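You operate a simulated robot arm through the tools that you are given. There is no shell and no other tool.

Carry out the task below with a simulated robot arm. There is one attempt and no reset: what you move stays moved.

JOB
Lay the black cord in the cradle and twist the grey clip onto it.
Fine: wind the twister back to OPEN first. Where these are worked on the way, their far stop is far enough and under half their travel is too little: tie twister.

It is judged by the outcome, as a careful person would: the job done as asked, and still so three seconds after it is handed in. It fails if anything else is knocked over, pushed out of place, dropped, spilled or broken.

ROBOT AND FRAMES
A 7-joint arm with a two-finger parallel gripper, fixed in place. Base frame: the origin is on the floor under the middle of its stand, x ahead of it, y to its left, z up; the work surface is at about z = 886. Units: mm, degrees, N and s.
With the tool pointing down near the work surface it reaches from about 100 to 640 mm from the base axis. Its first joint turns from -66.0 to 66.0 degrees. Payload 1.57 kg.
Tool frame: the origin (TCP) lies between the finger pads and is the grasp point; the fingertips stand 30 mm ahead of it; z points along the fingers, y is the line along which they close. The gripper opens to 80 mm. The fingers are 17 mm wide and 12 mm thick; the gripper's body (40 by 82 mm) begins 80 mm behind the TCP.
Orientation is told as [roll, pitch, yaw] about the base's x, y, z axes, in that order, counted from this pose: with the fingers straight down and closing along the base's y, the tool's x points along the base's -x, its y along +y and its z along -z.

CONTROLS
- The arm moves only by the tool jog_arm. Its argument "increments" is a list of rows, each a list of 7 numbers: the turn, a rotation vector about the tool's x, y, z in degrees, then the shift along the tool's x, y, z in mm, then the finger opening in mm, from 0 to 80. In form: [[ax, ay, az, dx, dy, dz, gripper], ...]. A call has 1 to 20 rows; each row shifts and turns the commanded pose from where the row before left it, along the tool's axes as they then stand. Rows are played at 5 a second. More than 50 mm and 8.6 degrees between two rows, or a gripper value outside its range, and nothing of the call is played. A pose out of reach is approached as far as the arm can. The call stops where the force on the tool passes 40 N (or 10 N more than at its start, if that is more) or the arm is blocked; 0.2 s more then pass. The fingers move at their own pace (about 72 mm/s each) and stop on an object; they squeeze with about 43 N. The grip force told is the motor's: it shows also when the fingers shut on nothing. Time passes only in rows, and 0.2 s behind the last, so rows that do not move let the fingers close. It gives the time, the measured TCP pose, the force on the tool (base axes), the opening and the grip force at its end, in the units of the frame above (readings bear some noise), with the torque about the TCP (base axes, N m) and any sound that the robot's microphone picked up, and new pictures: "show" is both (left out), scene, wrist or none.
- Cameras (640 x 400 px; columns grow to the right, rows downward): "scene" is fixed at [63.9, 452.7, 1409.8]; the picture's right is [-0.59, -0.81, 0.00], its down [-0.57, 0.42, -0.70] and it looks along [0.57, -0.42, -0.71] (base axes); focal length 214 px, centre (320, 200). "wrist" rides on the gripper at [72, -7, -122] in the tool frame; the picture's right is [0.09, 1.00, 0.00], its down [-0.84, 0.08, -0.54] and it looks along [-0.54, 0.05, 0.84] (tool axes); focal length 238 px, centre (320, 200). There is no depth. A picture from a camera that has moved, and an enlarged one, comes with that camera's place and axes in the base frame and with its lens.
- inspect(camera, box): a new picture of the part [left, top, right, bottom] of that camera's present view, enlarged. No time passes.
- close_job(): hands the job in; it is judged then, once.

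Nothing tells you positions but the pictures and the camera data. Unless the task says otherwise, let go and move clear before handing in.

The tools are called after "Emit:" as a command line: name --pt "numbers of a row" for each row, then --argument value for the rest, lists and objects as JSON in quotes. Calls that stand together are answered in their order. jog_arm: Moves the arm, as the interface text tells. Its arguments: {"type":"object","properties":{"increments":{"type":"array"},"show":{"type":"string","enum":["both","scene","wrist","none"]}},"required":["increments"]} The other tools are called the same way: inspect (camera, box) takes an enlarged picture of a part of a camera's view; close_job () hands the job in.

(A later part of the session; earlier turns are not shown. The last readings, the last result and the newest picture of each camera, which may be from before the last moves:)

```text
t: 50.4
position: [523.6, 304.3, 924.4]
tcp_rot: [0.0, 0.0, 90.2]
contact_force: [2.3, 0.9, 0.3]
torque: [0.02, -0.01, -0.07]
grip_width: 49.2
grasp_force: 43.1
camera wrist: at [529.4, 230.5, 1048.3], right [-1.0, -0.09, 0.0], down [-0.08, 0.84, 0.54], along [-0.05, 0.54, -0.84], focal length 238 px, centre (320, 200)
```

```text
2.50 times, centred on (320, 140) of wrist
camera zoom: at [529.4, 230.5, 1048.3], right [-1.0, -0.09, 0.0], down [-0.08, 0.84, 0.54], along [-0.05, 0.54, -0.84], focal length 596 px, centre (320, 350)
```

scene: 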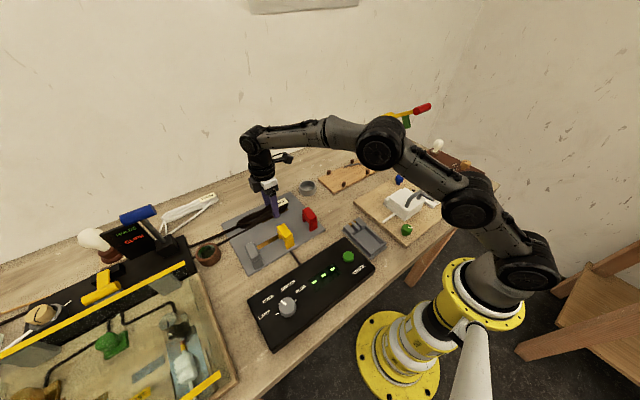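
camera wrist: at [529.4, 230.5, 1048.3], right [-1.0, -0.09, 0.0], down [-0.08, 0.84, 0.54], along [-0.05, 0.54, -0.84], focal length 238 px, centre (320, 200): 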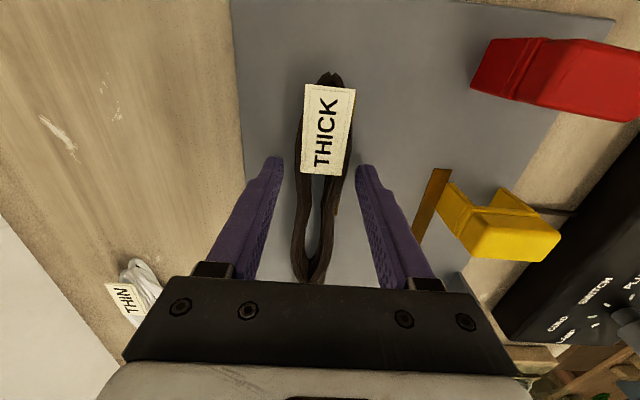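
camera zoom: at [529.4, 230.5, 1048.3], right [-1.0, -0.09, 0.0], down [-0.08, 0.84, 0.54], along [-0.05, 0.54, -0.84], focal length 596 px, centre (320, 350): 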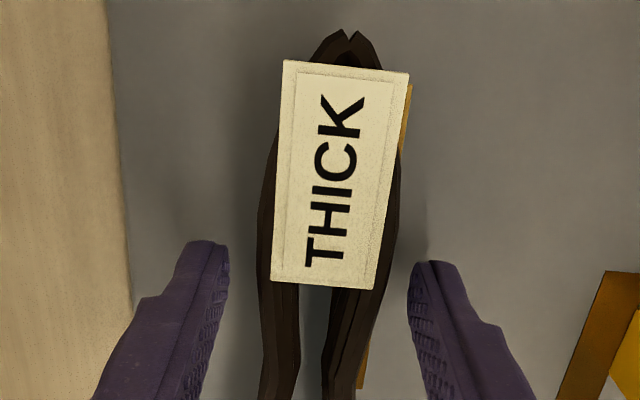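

The grip holds at 49 mm, so the coil behaves as one solid body. I'll lift it slightly and check whether it comes up freely.

Emit:
jog_arm --pt "0 0 0 0 0 -5 15" --pt "0 0 0 0 0 -10 15" --pt "0 0 0 0 0 -10 15" --pt "0 0 0 0 0 0 15" --show "both"

Emit:
inspect --camera "scene" --box '[170, 170, 320, 270]'

```text
t: 51.4
position: [524.1, 304.5, 950.2]
tcp_rot: [-0.1, -0.1, 90.1]
contact_force: [-0.3, 0.1, 0.8]
torque: [0.01, -0.04, 0.02]
grip_width: 15.0
grasp_force: 0.1
camera wrist: at [529.6, 230.4, 1073.5], right [-1.0, -0.09, 0.0], down [-0.08, 0.84, 0.54], along [-0.05, 0.54, -0.84], focal length 238 px, centre (320, 200)
```

scene: 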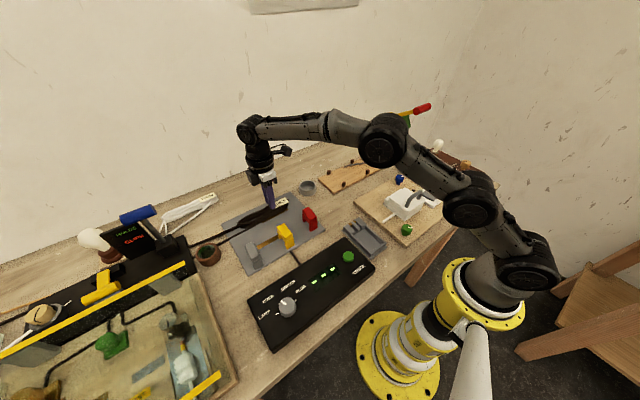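
wrist: 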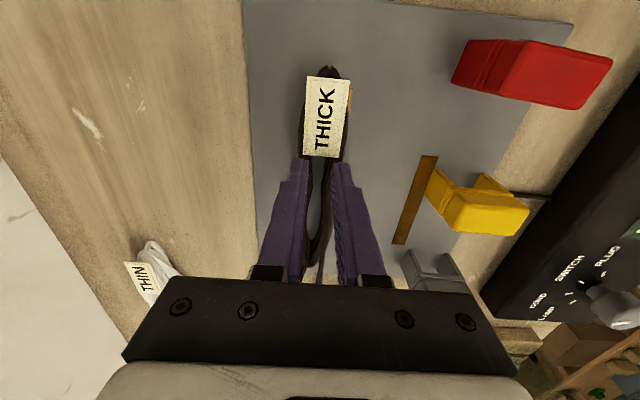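

```text
4.00 times, centred on (245, 220) of scene
camera zoom: at [63.9, 452.7, 1409.8], right [-0.59, -0.81, 0.0], down [-0.57, 0.42, -0.7], along [0.57, -0.42, -0.71], focal length 858 px, centre (620, 120)
```

zoom: 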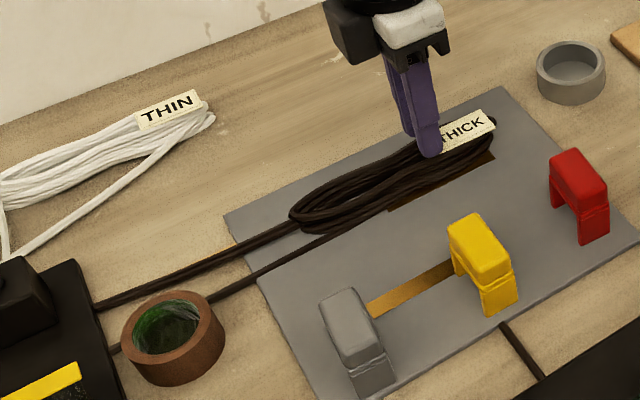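

The fingers slipped up off the coil, which stays on the plate. The tips were probably too high on its rounded edge, so I'll open and go lower, feeling for the plate.

Emit:
jog_arm --pt "0 0 0 0 0 0 80" --pt "0 0 0 0 0 0 80" --pt "0 0 0 0 0 15 80" --pt "0 0 0 0 0 10 80" --pt "0 0 0 0 0 2 80" --pt "0 0 0 0 0 1 80" --pt "0 0 0 0 0 0 80" --show "wrist"

```text
t: 53.0
position: [523.0, 304.8, 921.8]
tcp_rot: [0.0, -0.2, 90.2]
contact_force: [-0.1, 0.7, 1.1]
torque: [-0.02, 0.01, -0.01]
grip_width: 79.8
grasp_force: 0.0
camera wrist: at [529.5, 230.6, 1045.2], right [-1.0, -0.09, 0.0], down [-0.08, 0.84, 0.54], along [-0.05, 0.54, -0.84], focal length 238 px, centre (320, 200)
```

wrist: 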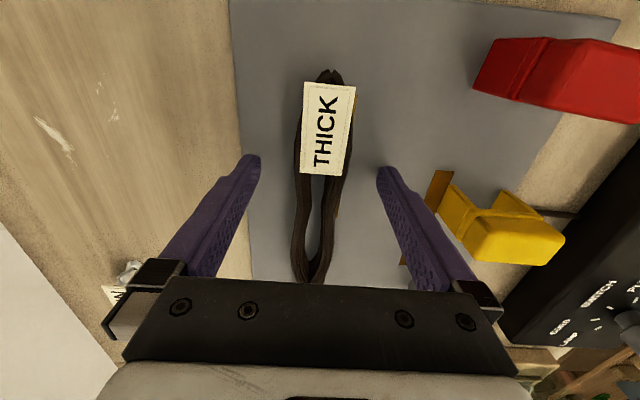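

No contact yet at tip height about 892. I'll step down another few millimetres to feel the plate.

Emit:
jog_arm --pt "0 0 0 0 0 1 80" --pt "0 0 0 0 0 1 80" --pt "0 0 0 0 0 0 80" --show "none"

Emit:
jog_arm --pt "0 0 0 0 0 1 80" --pt "0 0 0 0 0 0 80" --show "none"

```text
t: 53.8
position: [524.0, 304.3, 920.4]
tcp_rot: [-0.1, -0.1, 90.1]
contact_force: [0.3, -0.4, 0.3]
torque: [-0.01, -0.02, -0.01]
grip_width: 79.9
grasp_force: 0.0
```

```text
t: 54.4
position: [524.2, 305.1, 918.3]
tcp_rot: [0.0, -0.1, 90.0]
contact_force: [0.1, 0.7, 0.4]
torque: [-0.01, 0.03, -0.01]
grip_width: 80.1
grasp_force: 0.1
```

Still no contact with tips near 888. I'll go one more millimetre and then close.

Emit:
jog_arm --pt "0 0 0 0 0 1 80" --pt "0 0 0 0 0 0 80" --show "none"

Emit:
inspect --camera "scene" --box '[220, 170, 320, 240]'

```text
t: 55.0
position: [523.8, 304.6, 918.8]
tcp_rot: [0.0, -0.1, 90.2]
contact_force: [0.0, 1.1, 1.2]
torque: [0.01, -0.01, -0.01]
grip_width: 80.1
grasp_force: 0.0
```

```text
5.71 times, centred on (270, 205) of scene
camera zoom: at [63.9, 452.7, 1409.8], right [-0.59, -0.81, 0.0], down [-0.57, 0.42, -0.7], along [0.57, -0.42, -0.71], focal length 1226 px, centre (606, 171)
```

zoom: 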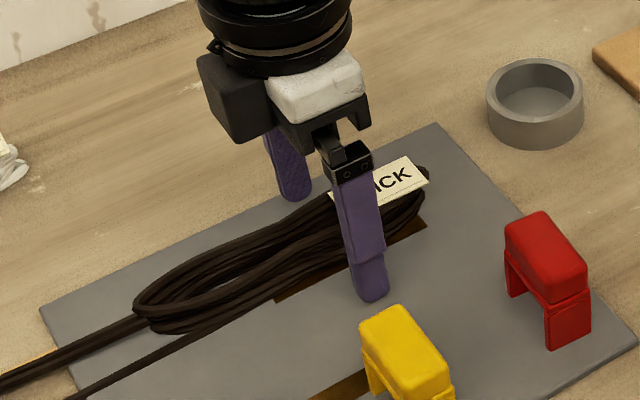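

The tips are at the plate's level now. I'll close and check the width before a tiny lift.

Emit:
jog_arm --pt "0 0 0 0 0 0 15" --pt "0 0 0 0 0 0 15" --pt "0 0 0 0 0 0 15" --pt "0 0 0 0 0 0 15" --show "none"

Emit:
jog_arm --pt "0 0 0 0 0 -2 15" --pt "0 0 0 0 0 -2 15" --pt "0 0 0 0 0 0 15" --show "none"

```text
t: 56.0
position: [523.2, 306.2, 918.3]
tcp_rot: [0.0, 0.0, 90.2]
contact_force: [0.8, -0.1, 0.9]
torque: [0.01, 0.02, -0.03]
grip_width: 49.4
grasp_force: 42.7
```

```text
t: 56.8
position: [524.5, 304.9, 921.7]
tcp_rot: [0.1, -0.1, 90.0]
contact_force: [-0.2, 0.7, -1.2]
torque: [-0.04, -0.01, -0.04]
grip_width: 49.4
grasp_force: 43.0
```

The grip is holding and the load reads about 1 N. I'll lift further in small steps.

Emit:
jog_arm --pt "0 0 0 0 0 -3 15" --pt "0 0 0 0 0 -4 15" --pt "0 0 0 0 0 -5 15" --pt "0 0 0 0 0 -5 15" --pt "0 0 0 0 0 0 15" --show "both"

Emit:
inspect --camera "scene" --box '[170, 170, 320, 270]'

```text
t: 58.0
position: [522.8, 304.2, 939.7]
tcp_rot: [0.0, -0.2, 90.0]
contact_force: [-0.1, -0.2, -1.8]
torque: [-0.04, 0.0, 0.0]
grip_width: 49.2
grasp_force: 42.7
camera wrist: at [529.4, 230.9, 1062.5], right [-1.0, -0.09, 0.0], down [-0.08, 0.84, 0.54], along [-0.05, 0.54, -0.84], focal length 238 px, centre (320, 200)
```

scene: 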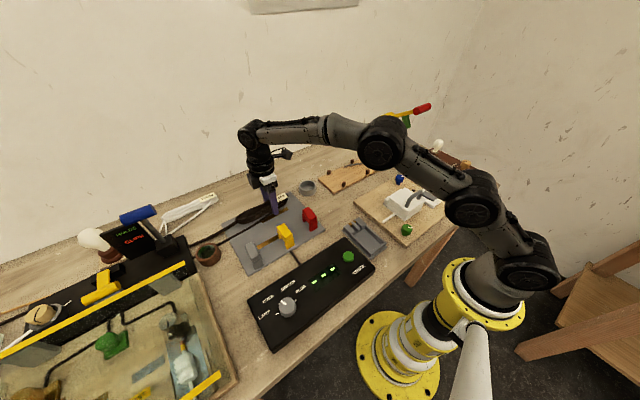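
wrist: 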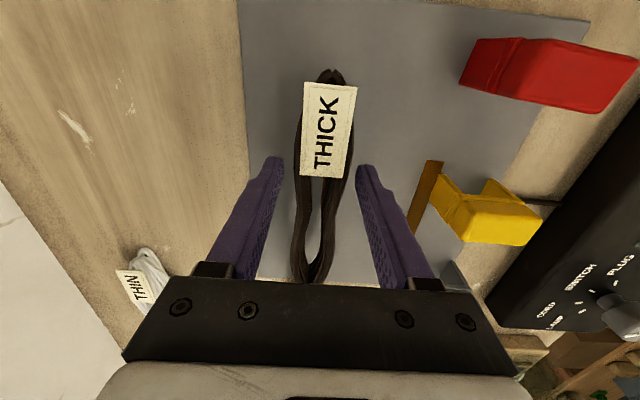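

```text
4.00 times, centred on (245, 220) of scene
camera zoom: at [63.9, 452.7, 1409.8], right [-0.59, -0.81, 0.0], down [-0.57, 0.42, -0.7], along [0.57, -0.42, -0.71], focal length 858 px, centre (620, 120)
```

zoom: 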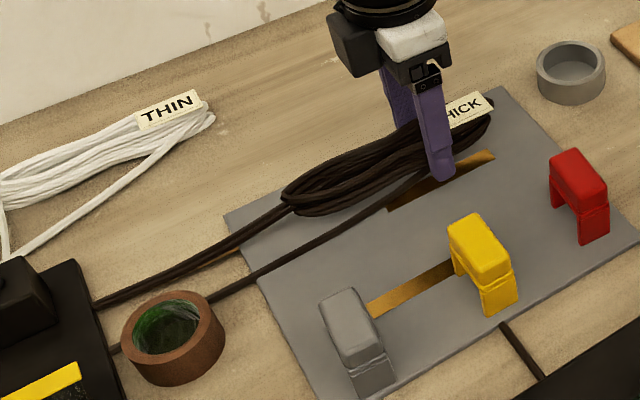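

The coil is in the air and the load is about 1.8 N, though the tails still appear to run to the black board. I'll lift a bit more and watch how the tails behave.

Emit:
jog_arm --pt "0 0 0 0 0 -10 15" --pt "0 0 0 0 0 -10 15" --pt "0 0 0 0 0 -10 15" --pt "0 0 0 0 0 0 15" --show "scene"

Emit:
inspect --camera "scene" --box '[150, 160, 310, 260]'

Emit:
inspect --camera "wrist" --box '[180, 60, 460, 300]'

```text
t: 59.0
position: [524.0, 304.0, 969.5]
tcp_rot: [0.0, -0.1, 90.1]
contact_force: [-0.2, 0.1, -1.5]
torque: [-0.07, -0.01, 0.05]
grip_width: 49.3
grasp_force: 42.6
```

scene: 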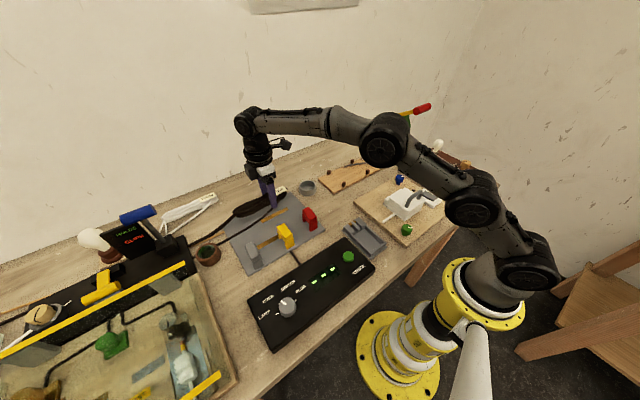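

```text
4.00 times, centred on (230, 210) of scene
camera zoom: at [63.9, 452.7, 1409.8], right [-0.59, -0.81, 0.0], down [-0.57, 0.42, -0.7], along [0.57, -0.42, -0.71], focal length 858 px, centre (680, 160)
```

zoom: 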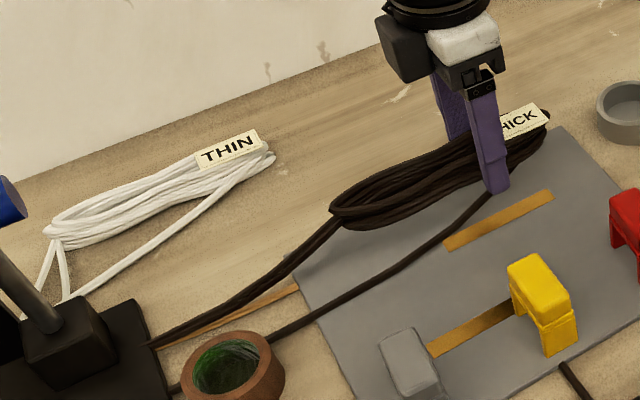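

```text
1.67 times, centred on (320, 180) of wrist
camera zoom: at [529.7, 230.7, 1092.4], right [-1.0, -0.09, 0.0], down [-0.08, 0.84, 0.54], along [-0.05, 0.54, -0.84], focal length 397 px, centre (320, 233)
```

zoom: 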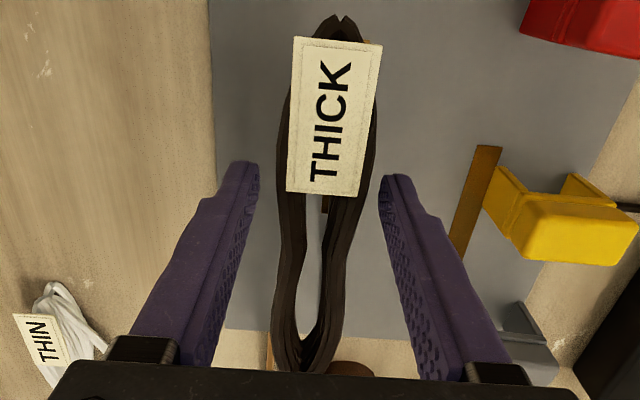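

The coil lifts freely and its tails simply trail. To hold it by its middle (and keep the fingers clear of the rod in the cradle), I'll set it down 50 mm nearer on the plate and regrip at its centre.

Emit:
jog_arm --pt "0 0 0 17 0 0 15" --pt "0 0 0 17 0 0 15" --pt "0 0 0 16 0 0 15" --pt "0 0 0 0 0 20 15" --pt "0 0 0 0 0 15 15" --pt "0 0 0 0 0 8 15" --pt "0 0 0 0 0 4 15" --pt "0 0 0 0 0 2 15" --pt "0 0 0 0 0 0 15" --show "both"

Emit:
inspect --camera "scene" --box '[170, 160, 330, 260]'

```text
t: 61.0
position: [524.0, 254.5, 918.7]
tcp_rot: [0.0, -0.2, 90.1]
contact_force: [0.1, 0.5, -0.9]
torque: [-0.01, 0.0, 0.03]
grip_width: 49.1
grasp_force: 43.3
camera wrist: at [529.6, 181.0, 1042.8], right [-1.0, -0.09, 0.0], down [-0.08, 0.84, 0.54], along [-0.05, 0.54, -0.84], focal length 238 px, centre (320, 200)
```

scene: 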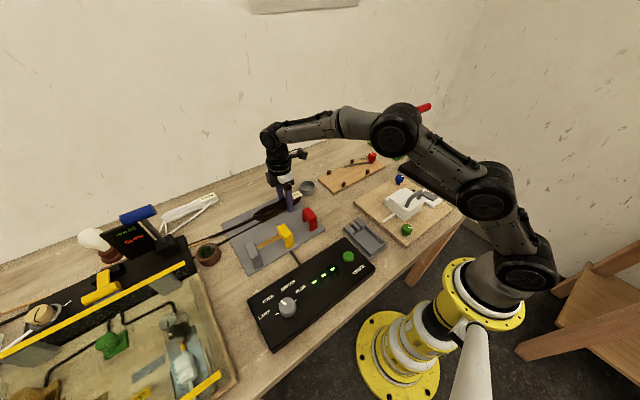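
wrist: 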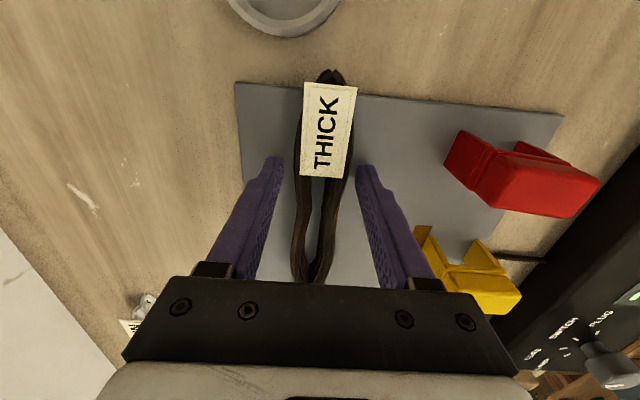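

```text
4.00 times, centred on (250, 210) of scene
camera zoom: at [63.9, 452.7, 1409.8], right [-0.59, -0.81, 0.0], down [-0.57, 0.42, -0.7], along [0.57, -0.42, -0.71], focal length 858 px, centre (600, 160)
```

zoom: 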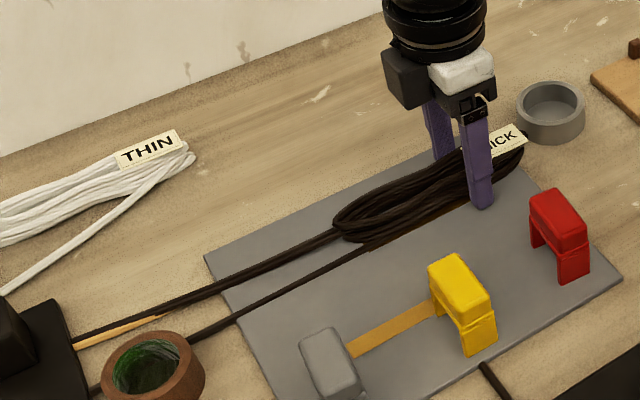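

The coil is back down 50 mm nearer. I'll open, move 32 mm along it to its middle and close again.

Emit:
jog_arm --pt "0 0 0 0 0 0 80" --pt "0 0 0 0 0 0 80" --pt "0 0 0 0 0 -4 80" --pt "0 0 0 -16 0 0 80" --pt "0 0 0 -16 0 0 80" --pt "0 0 0 0 0 4 80" --pt "0 0 0 0 0 0 80" --show "wrist"

Emit:
inspect --camera "scene" --box '[200, 160, 320, 250]'

```text
t: 62.6
position: [523.3, 285.1, 920.0]
tcp_rot: [0.0, -0.1, 90.1]
contact_force: [-0.6, 0.3, -0.4]
torque: [-0.01, -0.02, 0.01]
grip_width: 80.0
grasp_force: 0.0
camera wrist: at [529.5, 212.9, 1043.1], right [-1.0, -0.09, 0.0], down [-0.08, 0.84, 0.54], along [-0.05, 0.54, -0.84], focal length 238 px, centre (320, 200)
```

wrist: 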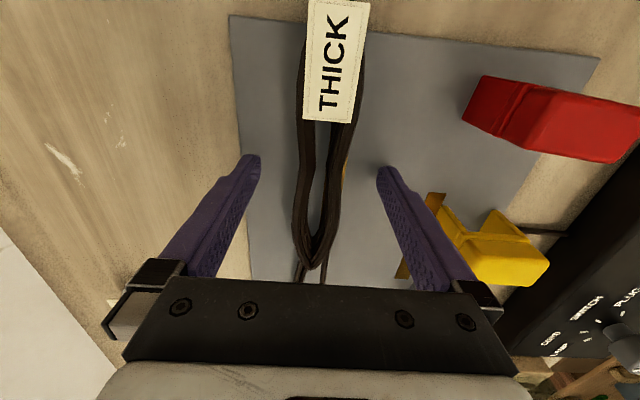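

```text
4.44 times, centred on (260, 205) of scene
camera zoom: at [63.9, 452.7, 1409.8], right [-0.59, -0.81, 0.0], down [-0.57, 0.42, -0.7], along [0.57, -0.42, -0.71], focal length 953 px, centre (587, 178)
```

zoom: 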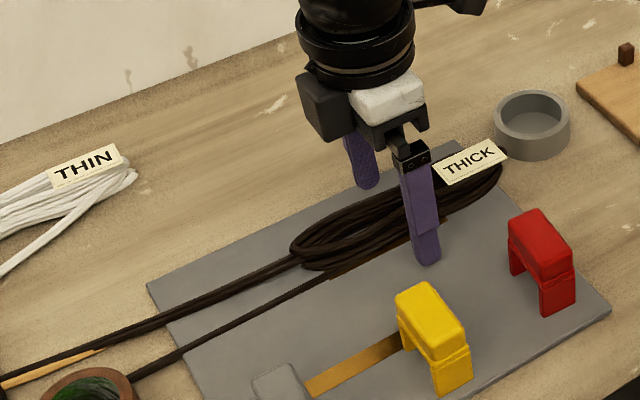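

I'm over the coil's middle (its extent is about y 194–384). I'll lower the last millimetre, close, and lift in small steps.

Emit:
jog_arm --pt "0 0 0 0 0 1 80" --pt "0 0 0 0 0 0 15" --pt "0 0 0 0 0 0 15" --pt "0 0 0 0 0 0 15" --pt "0 0 0 0 0 0 15" --pt "0 0 0 0 0 -3 15" --pt "0 0 0 0 0 -4 15" --pt "0 0 0 0 0 0 15" --show "none"

```text
t: 64.4
position: [524.9, 286.5, 927.2]
tcp_rot: [0.0, -0.1, 90.1]
contact_force: [0.5, 0.4, -1.8]
torque: [0.01, 0.01, 0.01]
grip_width: 27.6
grasp_force: 37.8
```

The grip width reads 27.6 mm here, so I'll check that the coil is really held before lifting further.

Emit:
jog_arm --pt "0 0 0 0 0 -5 15" --pt "0 0 0 0 0 -8 15" --pt "0 0 0 0 0 0 15" --show "both"

Emit:
inspect --camera "scene" --box '[200, 160, 320, 250]'

Emit:
inspect --camera "wrist" --box '[220, 60, 420, 280]'

```text
t: 65.2
position: [523.4, 285.6, 939.4]
tcp_rot: [0.0, -0.1, 90.2]
contact_force: [-0.9, 0.7, -1.0]
torque: [0.0, -0.05, 0.01]
grip_width: 27.3
grasp_force: 38.2
camera wrist: at [529.7, 212.7, 1062.6], right [-1.0, -0.09, 0.0], down [-0.08, 0.84, 0.54], along [-0.05, 0.54, -0.84], focal length 238 px, centre (320, 200)
```

scene: 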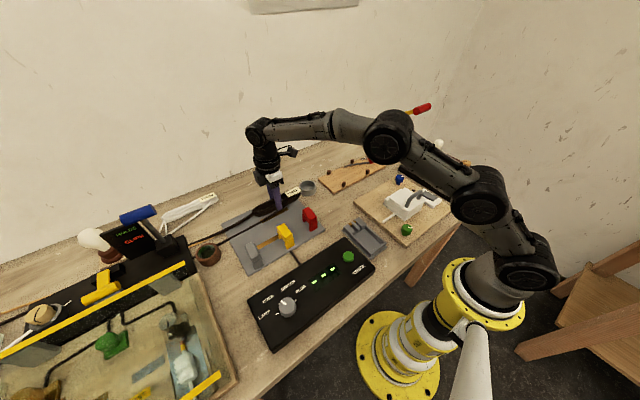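
wrist: 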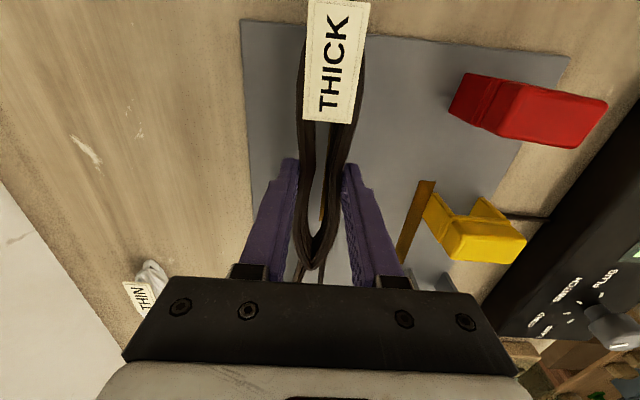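

```text
4.44 times, centred on (260, 205) of scene
camera zoom: at [63.9, 452.7, 1409.8], right [-0.59, -0.81, 0.0], down [-0.57, 0.42, -0.7], along [0.57, -0.42, -0.71], focal length 953 px, centre (587, 178)
```

zoom: 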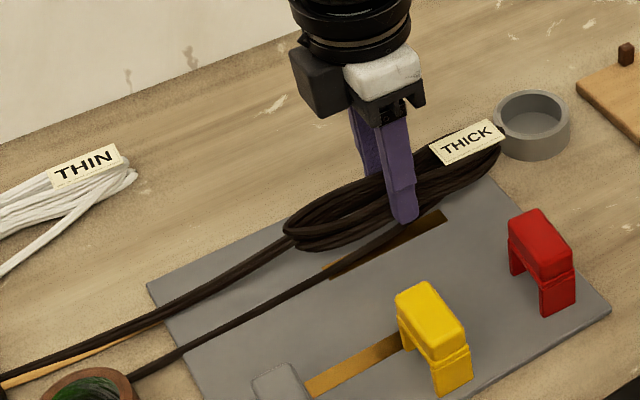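

```text
1.82 times, centred on (320, 170) of wrist
camera zoom: at [529.7, 212.7, 1062.6], right [-1.0, -0.09, 0.0], down [-0.08, 0.84, 0.54], along [-0.05, 0.54, -0.84], focal length 433 px, centre (320, 254)
```

zoom: 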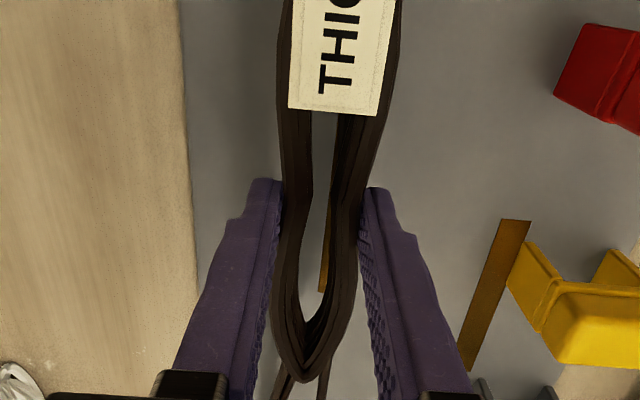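

The coil is held at its narrower waist, 27 mm wide and level. I'll lift and carry it over to the cradle at about (521, -19).

Emit:
jog_arm --pt "0 0 0 0 0 -15 15" --pt "0 0 0 0 0 -20 15" --pt "0 0 0 15 0 -5 15" --pt "0 0 0 25 0 0 15" --pt "0 0 0 30 0 0 15" --pt "0 0 0 30 0 0 15" --pt "0 0 0 30 0 0 15" --pt "0 0 0 30 0 0 15" --pt "0 0 0 0 0 0 15" --show "both"

```text
t: 67.2
position: [524.0, 125.1, 978.4]
tcp_rot: [0.0, -0.2, 90.0]
contact_force: [0.4, -0.9, -1.4]
torque: [0.0, 0.01, -0.02]
grip_width: 27.4
grasp_force: 37.9
camera wrist: at [530.4, 52.3, 1101.5], right [-1.0, -0.09, 0.0], down [-0.08, 0.84, 0.54], along [-0.05, 0.54, -0.84], focal length 238 px, centre (320, 200)
```

scene: 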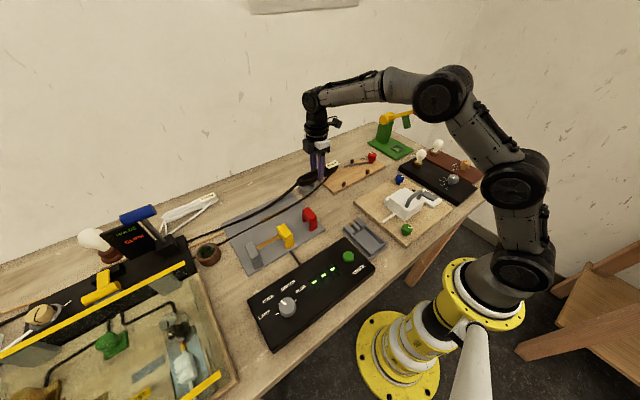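
wrist: 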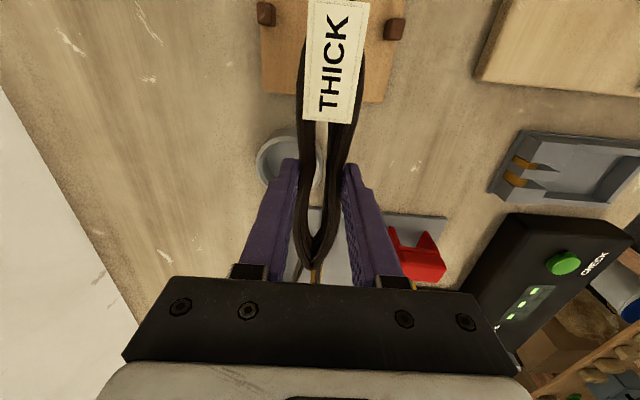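

The cord is coming along fine with its tails paying out. I'll continue to above the cradle.

Emit:
jog_arm --pt "0 0 0 30 1 0 15" --pt "0 0 0 30 1 0 15" --pt "0 0 0 30 1 0 15" --pt "0 0 0 30 0 0 15" --pt "0 0 0 24 0 0 15" --pt "0 0 0 0 0 0 15" --show "both"

Emit:
inspect --camera "scene" --box '[290, 120, 410, 210]'

Emit:
inspect --camera "wrist" --box '[220, 0, 440, 200]'

```text
t: 68.6
position: [521.9, -16.5, 978.6]
tcp_rot: [0.0, -0.1, 90.1]
contact_force: [0.2, 0.9, -1.6]
torque: [-0.01, -0.01, -0.04]
grip_width: 27.2
grasp_force: 37.5
camera wrist: at [527.5, -91.1, 1101.6], right [-1.0, -0.09, 0.0], down [-0.08, 0.84, 0.54], along [-0.05, 0.54, -0.84], focal length 238 px, centre (320, 200)
```

scene: 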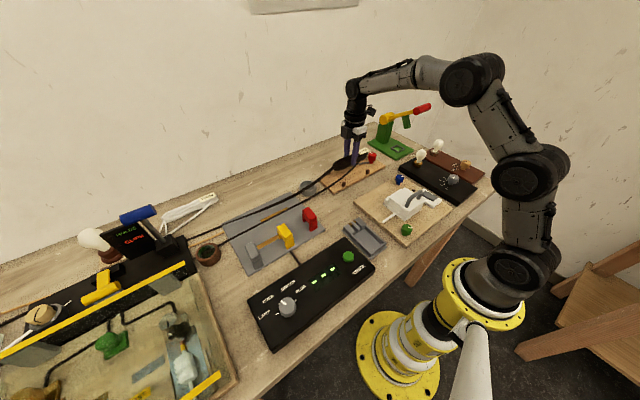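
wrist: 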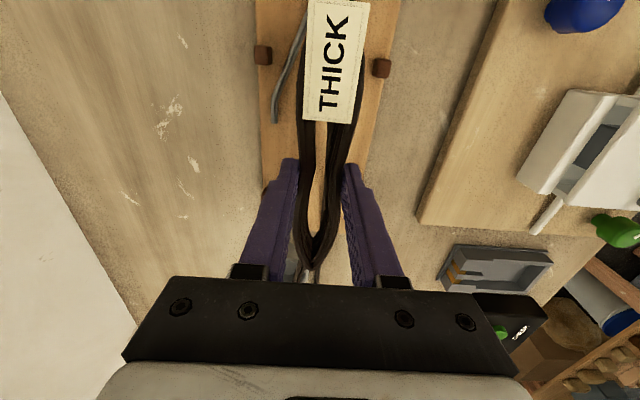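

```text
4.44 times, centred on (350, 165) of scene
camera zoom: at [63.9, 452.7, 1409.8], right [-0.59, -0.81, 0.0], down [-0.57, 0.42, -0.7], along [0.57, -0.42, -0.71], focal length 953 px, centre (187, 356)
```

zoom: 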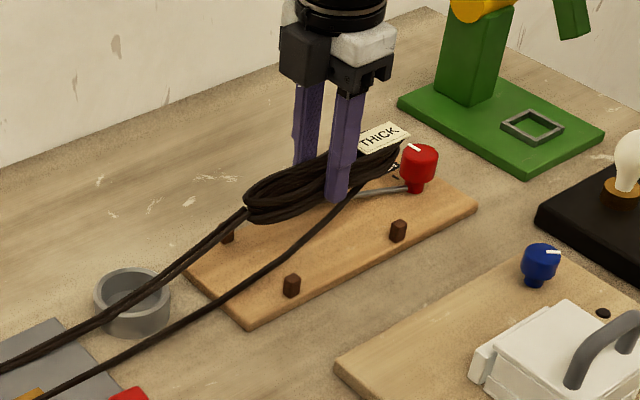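

```text
2.00 times, centred on (330, 100) of wrist
camera zoom: at [527.5, -91.1, 1101.6], right [-1.0, -0.09, 0.0], down [-0.08, 0.84, 0.54], along [-0.05, 0.54, -0.84], focal length 477 px, centre (300, 400)
```

zoom: 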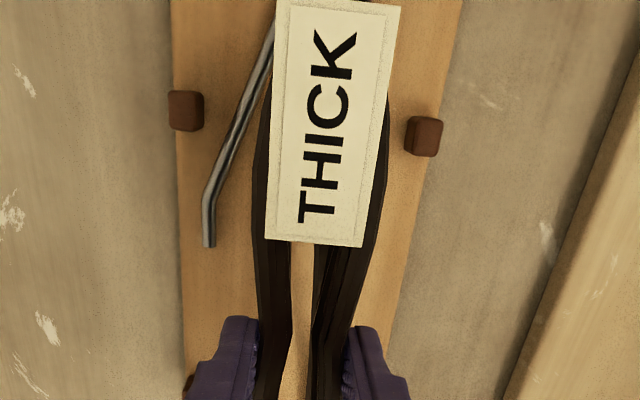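

The coil is centred over the pegs (I read them at x≈483 and 566, y≈-83), with the rod clear on the far side. I'll lower it gently into the cradle.

Emit:
jog_arm --pt "0 0 0 4 0 15 15" --pt "0 0 0 0 0 15 15" --pt "0 0 0 0 0 10 15" --pt "0 0 0 0 0 5 15" --pt "0 0 0 0 0 0 15" --show "both"

Emit:
inspect --camera "scene" --box '[310, 120, 400, 200]'

Emit:
inspect --camera "wrist" --box '[220, 0, 440, 200]'

```text
t: 69.8
position: [521.7, -21.9, 933.8]
tcp_rot: [0.0, -0.1, 90.1]
contact_force: [0.4, 0.5, -1.6]
torque: [0.03, 0.02, 0.0]
grip_width: 27.6
grasp_force: 38.1
camera wrist: at [527.1, -95.3, 1056.5], right [-1.0, -0.09, 0.0], down [-0.08, 0.84, 0.54], along [-0.05, 0.54, -0.84], focal length 238 px, centre (320, 200)
```

scene: 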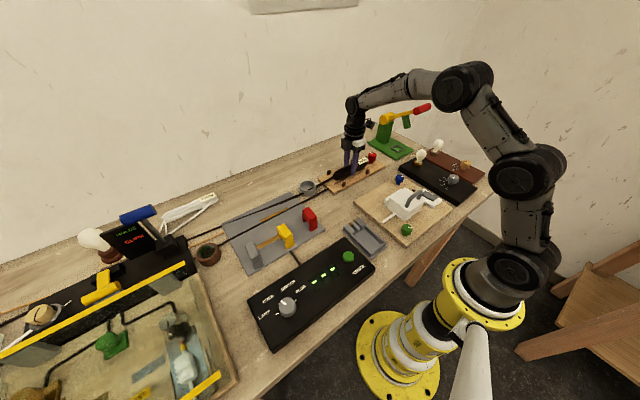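
wrist: 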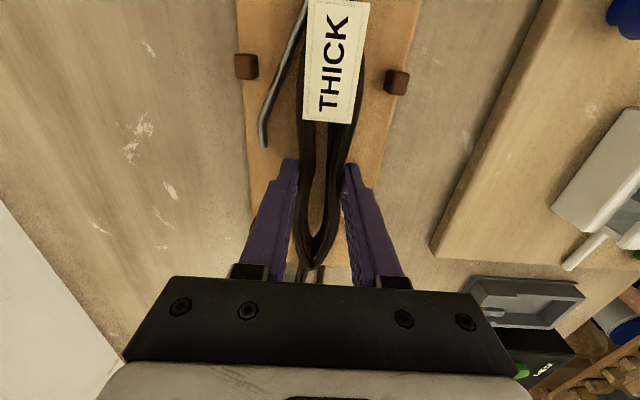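

```text
5.00 times, centred on (355, 160) of scene
camera zoom: at [63.9, 452.7, 1409.8], right [-0.59, -0.81, 0.0], down [-0.57, 0.42, -0.7], along [0.57, -0.42, -0.71], focal length 1072 px, centre (145, 400)
```

zoom: 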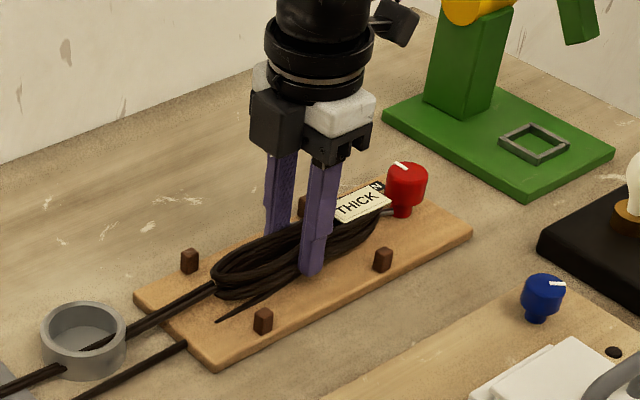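

```text
2.00 times, centred on (330, 100) of wrist
camera zoom: at [527.1, -95.3, 1056.5], right [-1.0, -0.09, 0.0], down [-0.08, 0.84, 0.54], along [-0.05, 0.54, -0.84], focal length 477 px, centre (300, 400)
```

zoom: 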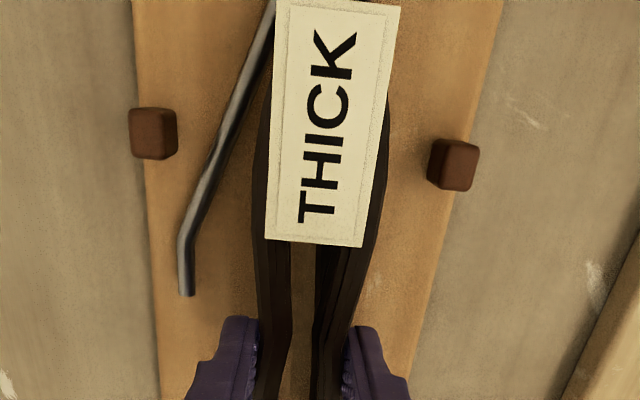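

The coil sits nicely between the pegs, with the tails just trailing along the table. I'll lower the last few millimetres until it touches the board.

Emit:
jog_arm --pt "0 0 0 0 0 2 15" --pt "0 0 0 0 0 2 15" --pt "0 0 0 0 0 0 15" --show "none"

Emit:
jog_arm --pt "0 0 0 0 0 1 15" --pt "0 0 0 0 0 0 15" --show "none"

Emit:
jog_arm --pt "0 0 0 0 0 1 15" --pt "0 0 0 0 0 0 15" --show "none"

```text
t: 70.6
position: [519.8, -22.1, 930.7]
tcp_rot: [0.1, -0.1, 90.2]
contact_force: [0.7, 0.5, -2.1]
torque: [0.01, -0.01, 0.01]
grip_width: 27.4
grasp_force: 37.2
```

```text
t: 71.2
position: [520.7, -21.9, 929.0]
tcp_rot: [0.0, -0.1, 90.2]
contact_force: [0.0, -0.3, -1.2]
torque: [0.04, 0.02, 0.0]
grip_width: 27.3
grasp_force: 37.3
```

```text
t: 71.8
position: [521.0, -22.7, 927.5]
tcp_rot: [0.0, -0.1, 90.1]
contact_force: [0.0, 0.0, -2.0]
torque: [0.05, 0.01, -0.01]
grip_width: 27.2
grasp_force: 37.8
```

Emit:
jog_arm --pt "0 0 0 0 0 1 15" --pt "0 0 0 0 0 0 15" --show "none"

Emit:
jog_arm --pt "0 0 0 0 0 1 15" --pt "0 0 0 0 0 0 15" --show "none"

Emit:
inspect --camera "scene" --box '[310, 120, 400, 200]'

```text
t: 72.4
position: [521.3, -21.2, 926.5]
tcp_rot: [0.0, -0.1, 90.2]
contact_force: [-0.2, 0.4, -1.1]
torque: [0.0, 0.0, 0.0]
grip_width: 27.1
grasp_force: 37.9
```

```text
t: 73.0
position: [519.4, -20.8, 924.6]
tcp_rot: [0.0, -0.1, 90.1]
contact_force: [-0.3, -0.1, -1.3]
torque: [0.02, 0.0, 0.01]
grip_width: 27.4
grasp_force: 37.9
```

```text
5.00 times, centred on (355, 160) of scene
camera zoom: at [63.9, 452.7, 1409.8], right [-0.59, -0.81, 0.0], down [-0.57, 0.42, -0.7], along [0.57, -0.42, -0.71], focal length 1072 px, centre (145, 400)
```

zoom: 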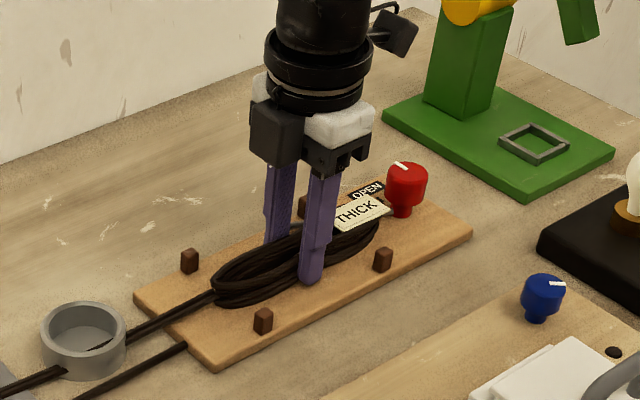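

Still only the coil's weight on the tool and no upward push. I'll keep stepping down a millimetre at a time.

Emit:
jog_arm --pt "0 0 0 0 0 1 15" --pt "0 0 0 0 0 0 15" --show "none"

Emit:
jog_arm --pt "0 0 0 0 0 1 15" --pt "0 0 0 0 0 0 15" --show "none"

Emit:
jog_arm --pt "0 0 0 0 0 1 15" --pt "0 0 0 0 0 0 15" --show "wrist"

```text
t: 73.6
position: [520.7, -22.1, 924.6]
tcp_rot: [0.0, -0.1, 90.1]
contact_force: [-3.9, -0.5, 4.4]
torque: [-0.12, 0.11, -0.08]
grip_width: 27.3
grasp_force: 37.8
```

```text
t: 74.2
position: [521.1, -21.3, 926.0]
tcp_rot: [-0.2, -0.1, 90.0]
contact_force: [-11.7, -1.3, 17.2]
torque: [-0.03, 0.42, -0.02]
grip_width: 27.3
grasp_force: 38.3
```

```text
t: 74.8
position: [519.9, -21.8, 925.1]
tcp_rot: [-0.2, -0.1, 90.0]
contact_force: [-14.0, -0.2, 31.5]
torque: [0.0, 0.51, -0.04]
grip_width: 27.2
grasp_force: 38.1
camera wrist: at [526.4, -95.5, 1048.4], right [-1.0, -0.09, 0.0], down [-0.08, 0.84, 0.54], along [-0.05, 0.54, -0.84], focal length 238 px, centre (320, 200)
```

wrist: 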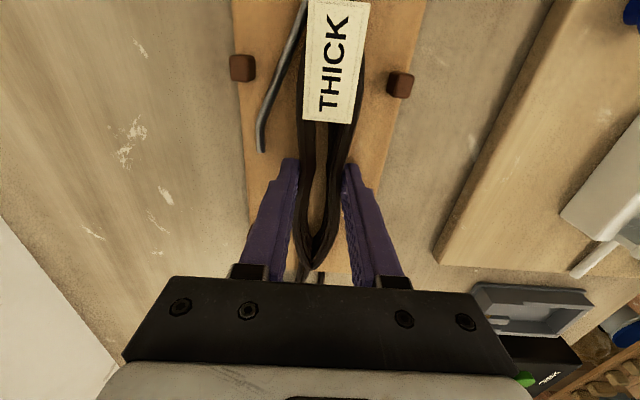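

It's touching the board firmly at about z 895. I'll ease off, open the fingers and look at how the coil sits.

Emit:
jog_arm --pt "0 0 0 0 0 -2.5 15" --pt "0 0 0 0 0 0 15" --pt "0 0 0 0 0 0 50" --pt "0 0 0 0 0 0 50" --pt "0 0 0 0 0 -10 60" --pt "0 0 0 0 0 -30 60" --pt "0 0 0 0 0 -40 60" --pt "0 0 0 0 0 0 60" --show "both"

Emit:
inspect --camera "scene" --box '[310, 120, 400, 200]'

Emit:
inspect --camera "wrist" --box '[200, 0, 440, 200]'

```text
t: 76.6
position: [521.4, -23.1, 1005.6]
tcp_rot: [-0.1, -0.1, 90.1]
contact_force: [-1.1, -0.6, 0.6]
torque: [-0.02, 0.0, -0.01]
grip_width: 59.9
grasp_force: 0.0
camera wrist: at [527.3, -96.0, 1128.6], right [-1.0, -0.09, 0.0], down [-0.08, 0.84, 0.54], along [-0.05, 0.54, -0.84], focal length 238 px, centre (320, 200)
```

scene: 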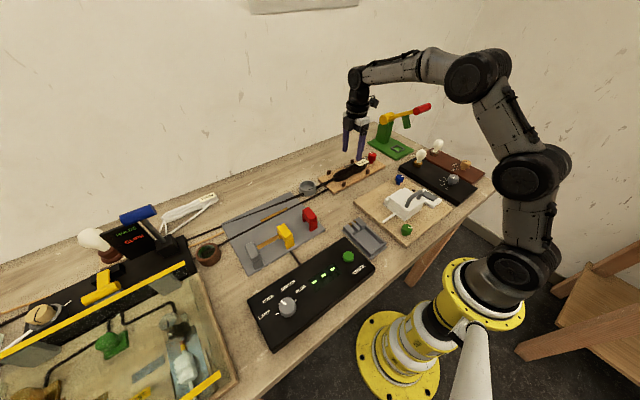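
wrist: 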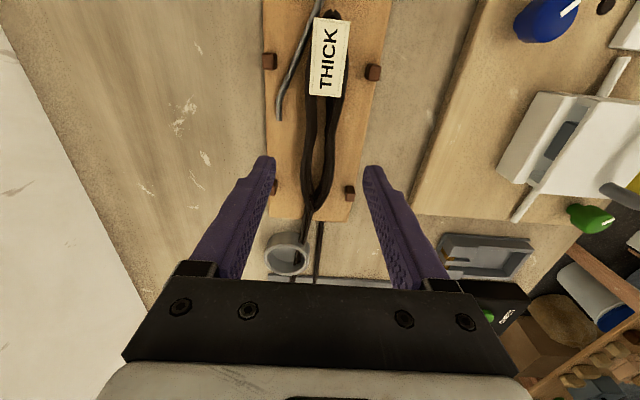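

```text
5.00 times, centred on (355, 160) of scene
camera zoom: at [63.9, 452.7, 1409.8], right [-0.59, -0.81, 0.0], down [-0.57, 0.42, -0.7], along [0.57, -0.42, -0.71], focal length 1072 px, centre (145, 400)
```

zoom: 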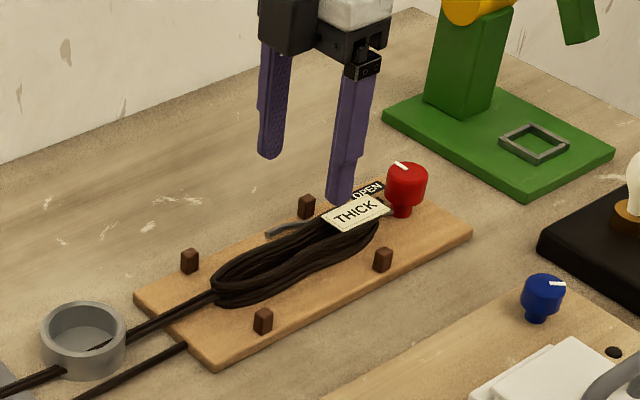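

```text
2.00 times, centred on (320, 100) of wrist
camera zoom: at [527.3, -96.0, 1128.6], right [-1.0, -0.09, 0.0], down [-0.08, 0.84, 0.54], along [-0.05, 0.54, -0.84], focal length 477 px, centre (320, 400)
```

zoom: 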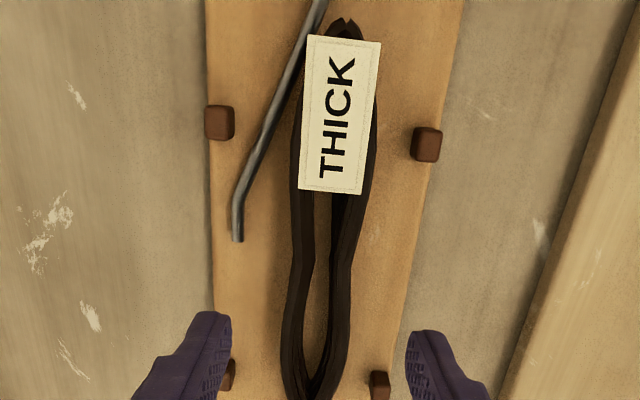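

The black cord now lies in the cradle between all four pegs, beside the rod. Next is the grey clip on the plate (about x 371–420, y 408–435, 41 mm tall), which I'll view from the side first.

Emit:
jog_arm --pt "0 0 0 0 0 -30 80" --pt "0 0 0 -20 10 -25 80" --pt "0 0 0 -38 15 0 80" --pt "0 0 0 -38 15 0 80" --pt "0 0 0 -38 15 0 80" --pt "0 0 0 -38 15 0 80" --pt "0 0 0 -38 15 0 80" --pt "0 0 0 -38 15 0 80" --pt "0 0 0 -38 15 15 80" --pt "0 0 0 -38 11 15 80" --pt "0 0 0 0 0 20 80" --pt "0 0 0 0 0 0 80" --show "both"

Emit:
inspect --camera "wrist" --box '[240, 80, 440, 240]'

```text
t: 79.2
position: [393.3, 303.7, 1011.2]
tcp_rot: [0.0, -0.1, 90.2]
contact_force: [0.5, -0.8, 0.0]
torque: [0.02, 0.04, 0.0]
grip_width: 79.8
grasp_force: 0.1
camera wrist: at [400.2, 229.0, 1133.1], right [-1.0, -0.09, 0.0], down [-0.08, 0.84, 0.54], along [-0.05, 0.54, -0.84], focal length 238 px, centre (320, 200)
```

scene: 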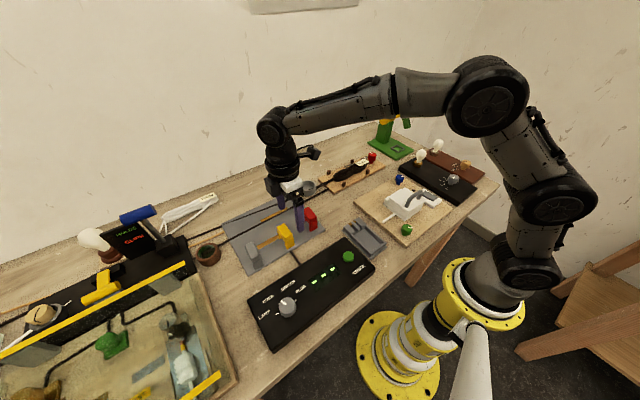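
wrist: 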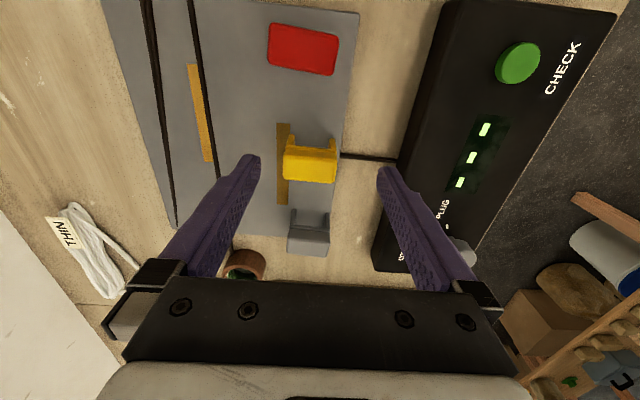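

```text
2.50 times, centred on (340, 160) of wrist
camera zoom: at [400.2, 229.0, 1133.1], right [-1.0, -0.09, 0.0], down [-0.08, 0.84, 0.54], along [-0.05, 0.54, -0.84], focal length 596 px, centre (270, 300)
```

zoom: 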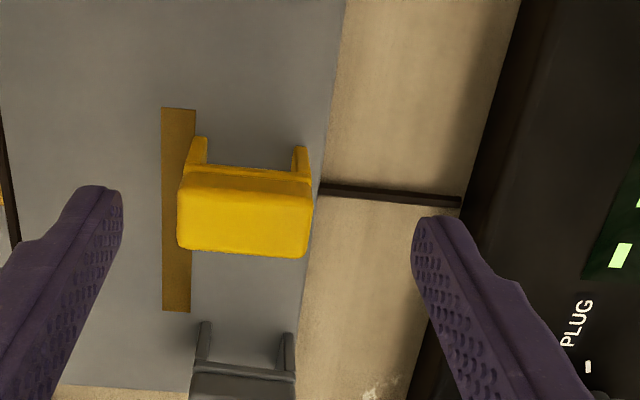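

The arch has about 35 mm between its 7 mm legs, enough to straddle the cord's waist. I'll turn the gripper to yaw 0 to grip the grey clip across its 26 mm width, and move over it.

Emit:
jog_arm --pt "0 0 8.5 0 0 -2 80" --pt "0 0 8.5 0 0 -2 80" --pt "0 0 8.5 0 0 -2 80" --pt "0 0 8.5 0 0 -2 80" --pt "0 0 8.5 0 0 -2 80" --pt "0 0 8.5 0 0 0 80" --pt "0 0 8.5 0 0 0 80" --pt "0 0 8.5 0 0 0 80" --pt "0 0 8.5 0 0 0 80" --pt "0 0 8.5 0 0 0 80" --pt "0 0 5.2 0 0 0 80" --pt "0 0 0 0 39 0 80" --pt "0 0 0 0 39 0 80" --pt "0 0 0 0 39 0 80" --pt "0 0 0 0 0 0 80" --show "both"

Emit:
inspect --camera "wrist" --box '[220, 40, 420, 200]'

Emit:
inspect --camera "scene" --box '[220, 200, 320, 290]'

```text
t: 82.4
position: [394.6, 418.9, 1020.9]
tcp_rot: [0.1, 0.1, 0.0]
contact_force: [0.5, 0.1, 0.2]
torque: [0.0, 0.01, 0.04]
grip_width: 79.9
grasp_force: 0.1
camera wrist: at [322.3, 410.9, 1144.0], right [-0.09, 1.0, 0.0], down [0.84, 0.07, 0.54], along [0.54, 0.05, -0.84], focal length 238 px, centre (320, 200)
```

scene: 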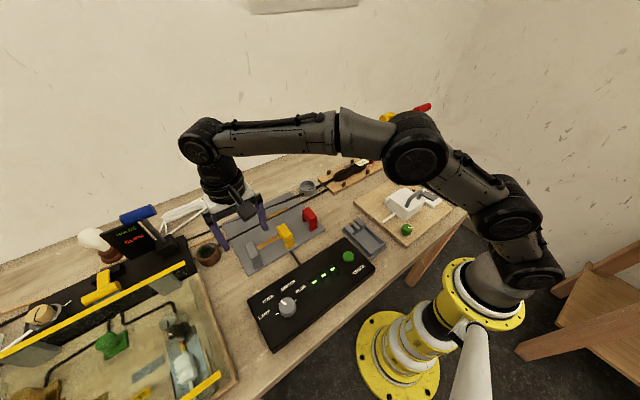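
wrist: 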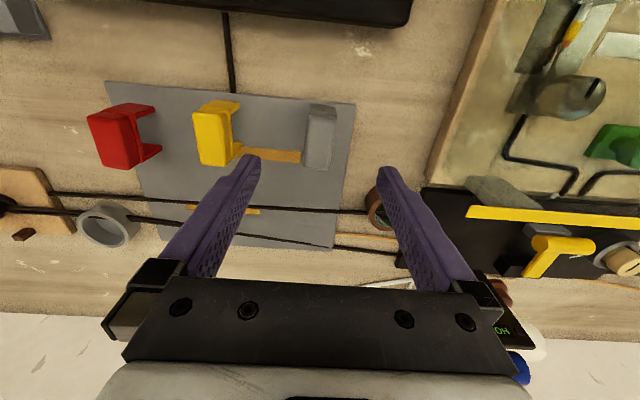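

```text
2.50 times, centred on (320, 120) of wrist
camera zoom: at [322.3, 410.9, 1144.0], right [-0.09, 1.0, 0.0], down [0.84, 0.07, 0.54], along [0.54, 0.05, -0.84], focal length 596 px, centre (320, 400)
```

zoom: 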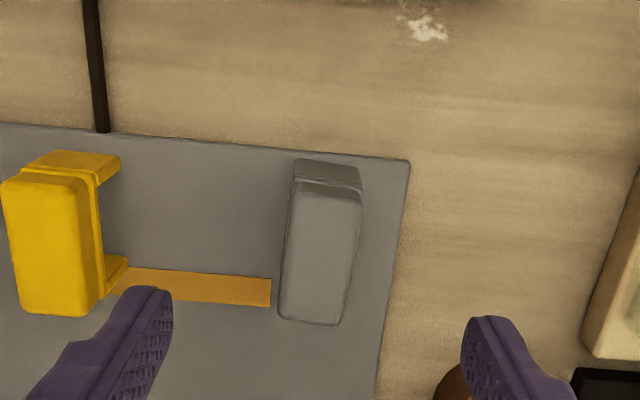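

```text
4.44 times, centred on (270, 245) of scene
camera zoom: at [63.9, 452.7, 1409.8], right [-0.59, -0.81, 0.0], down [-0.57, 0.42, -0.7], along [0.57, -0.42, -0.71], focal length 953 px, centre (542, 0)
```

zoom: 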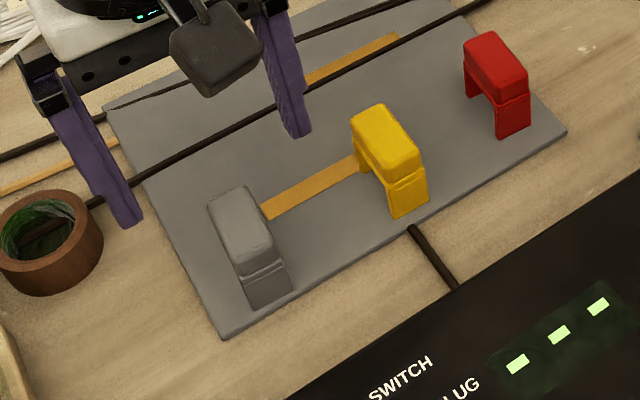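

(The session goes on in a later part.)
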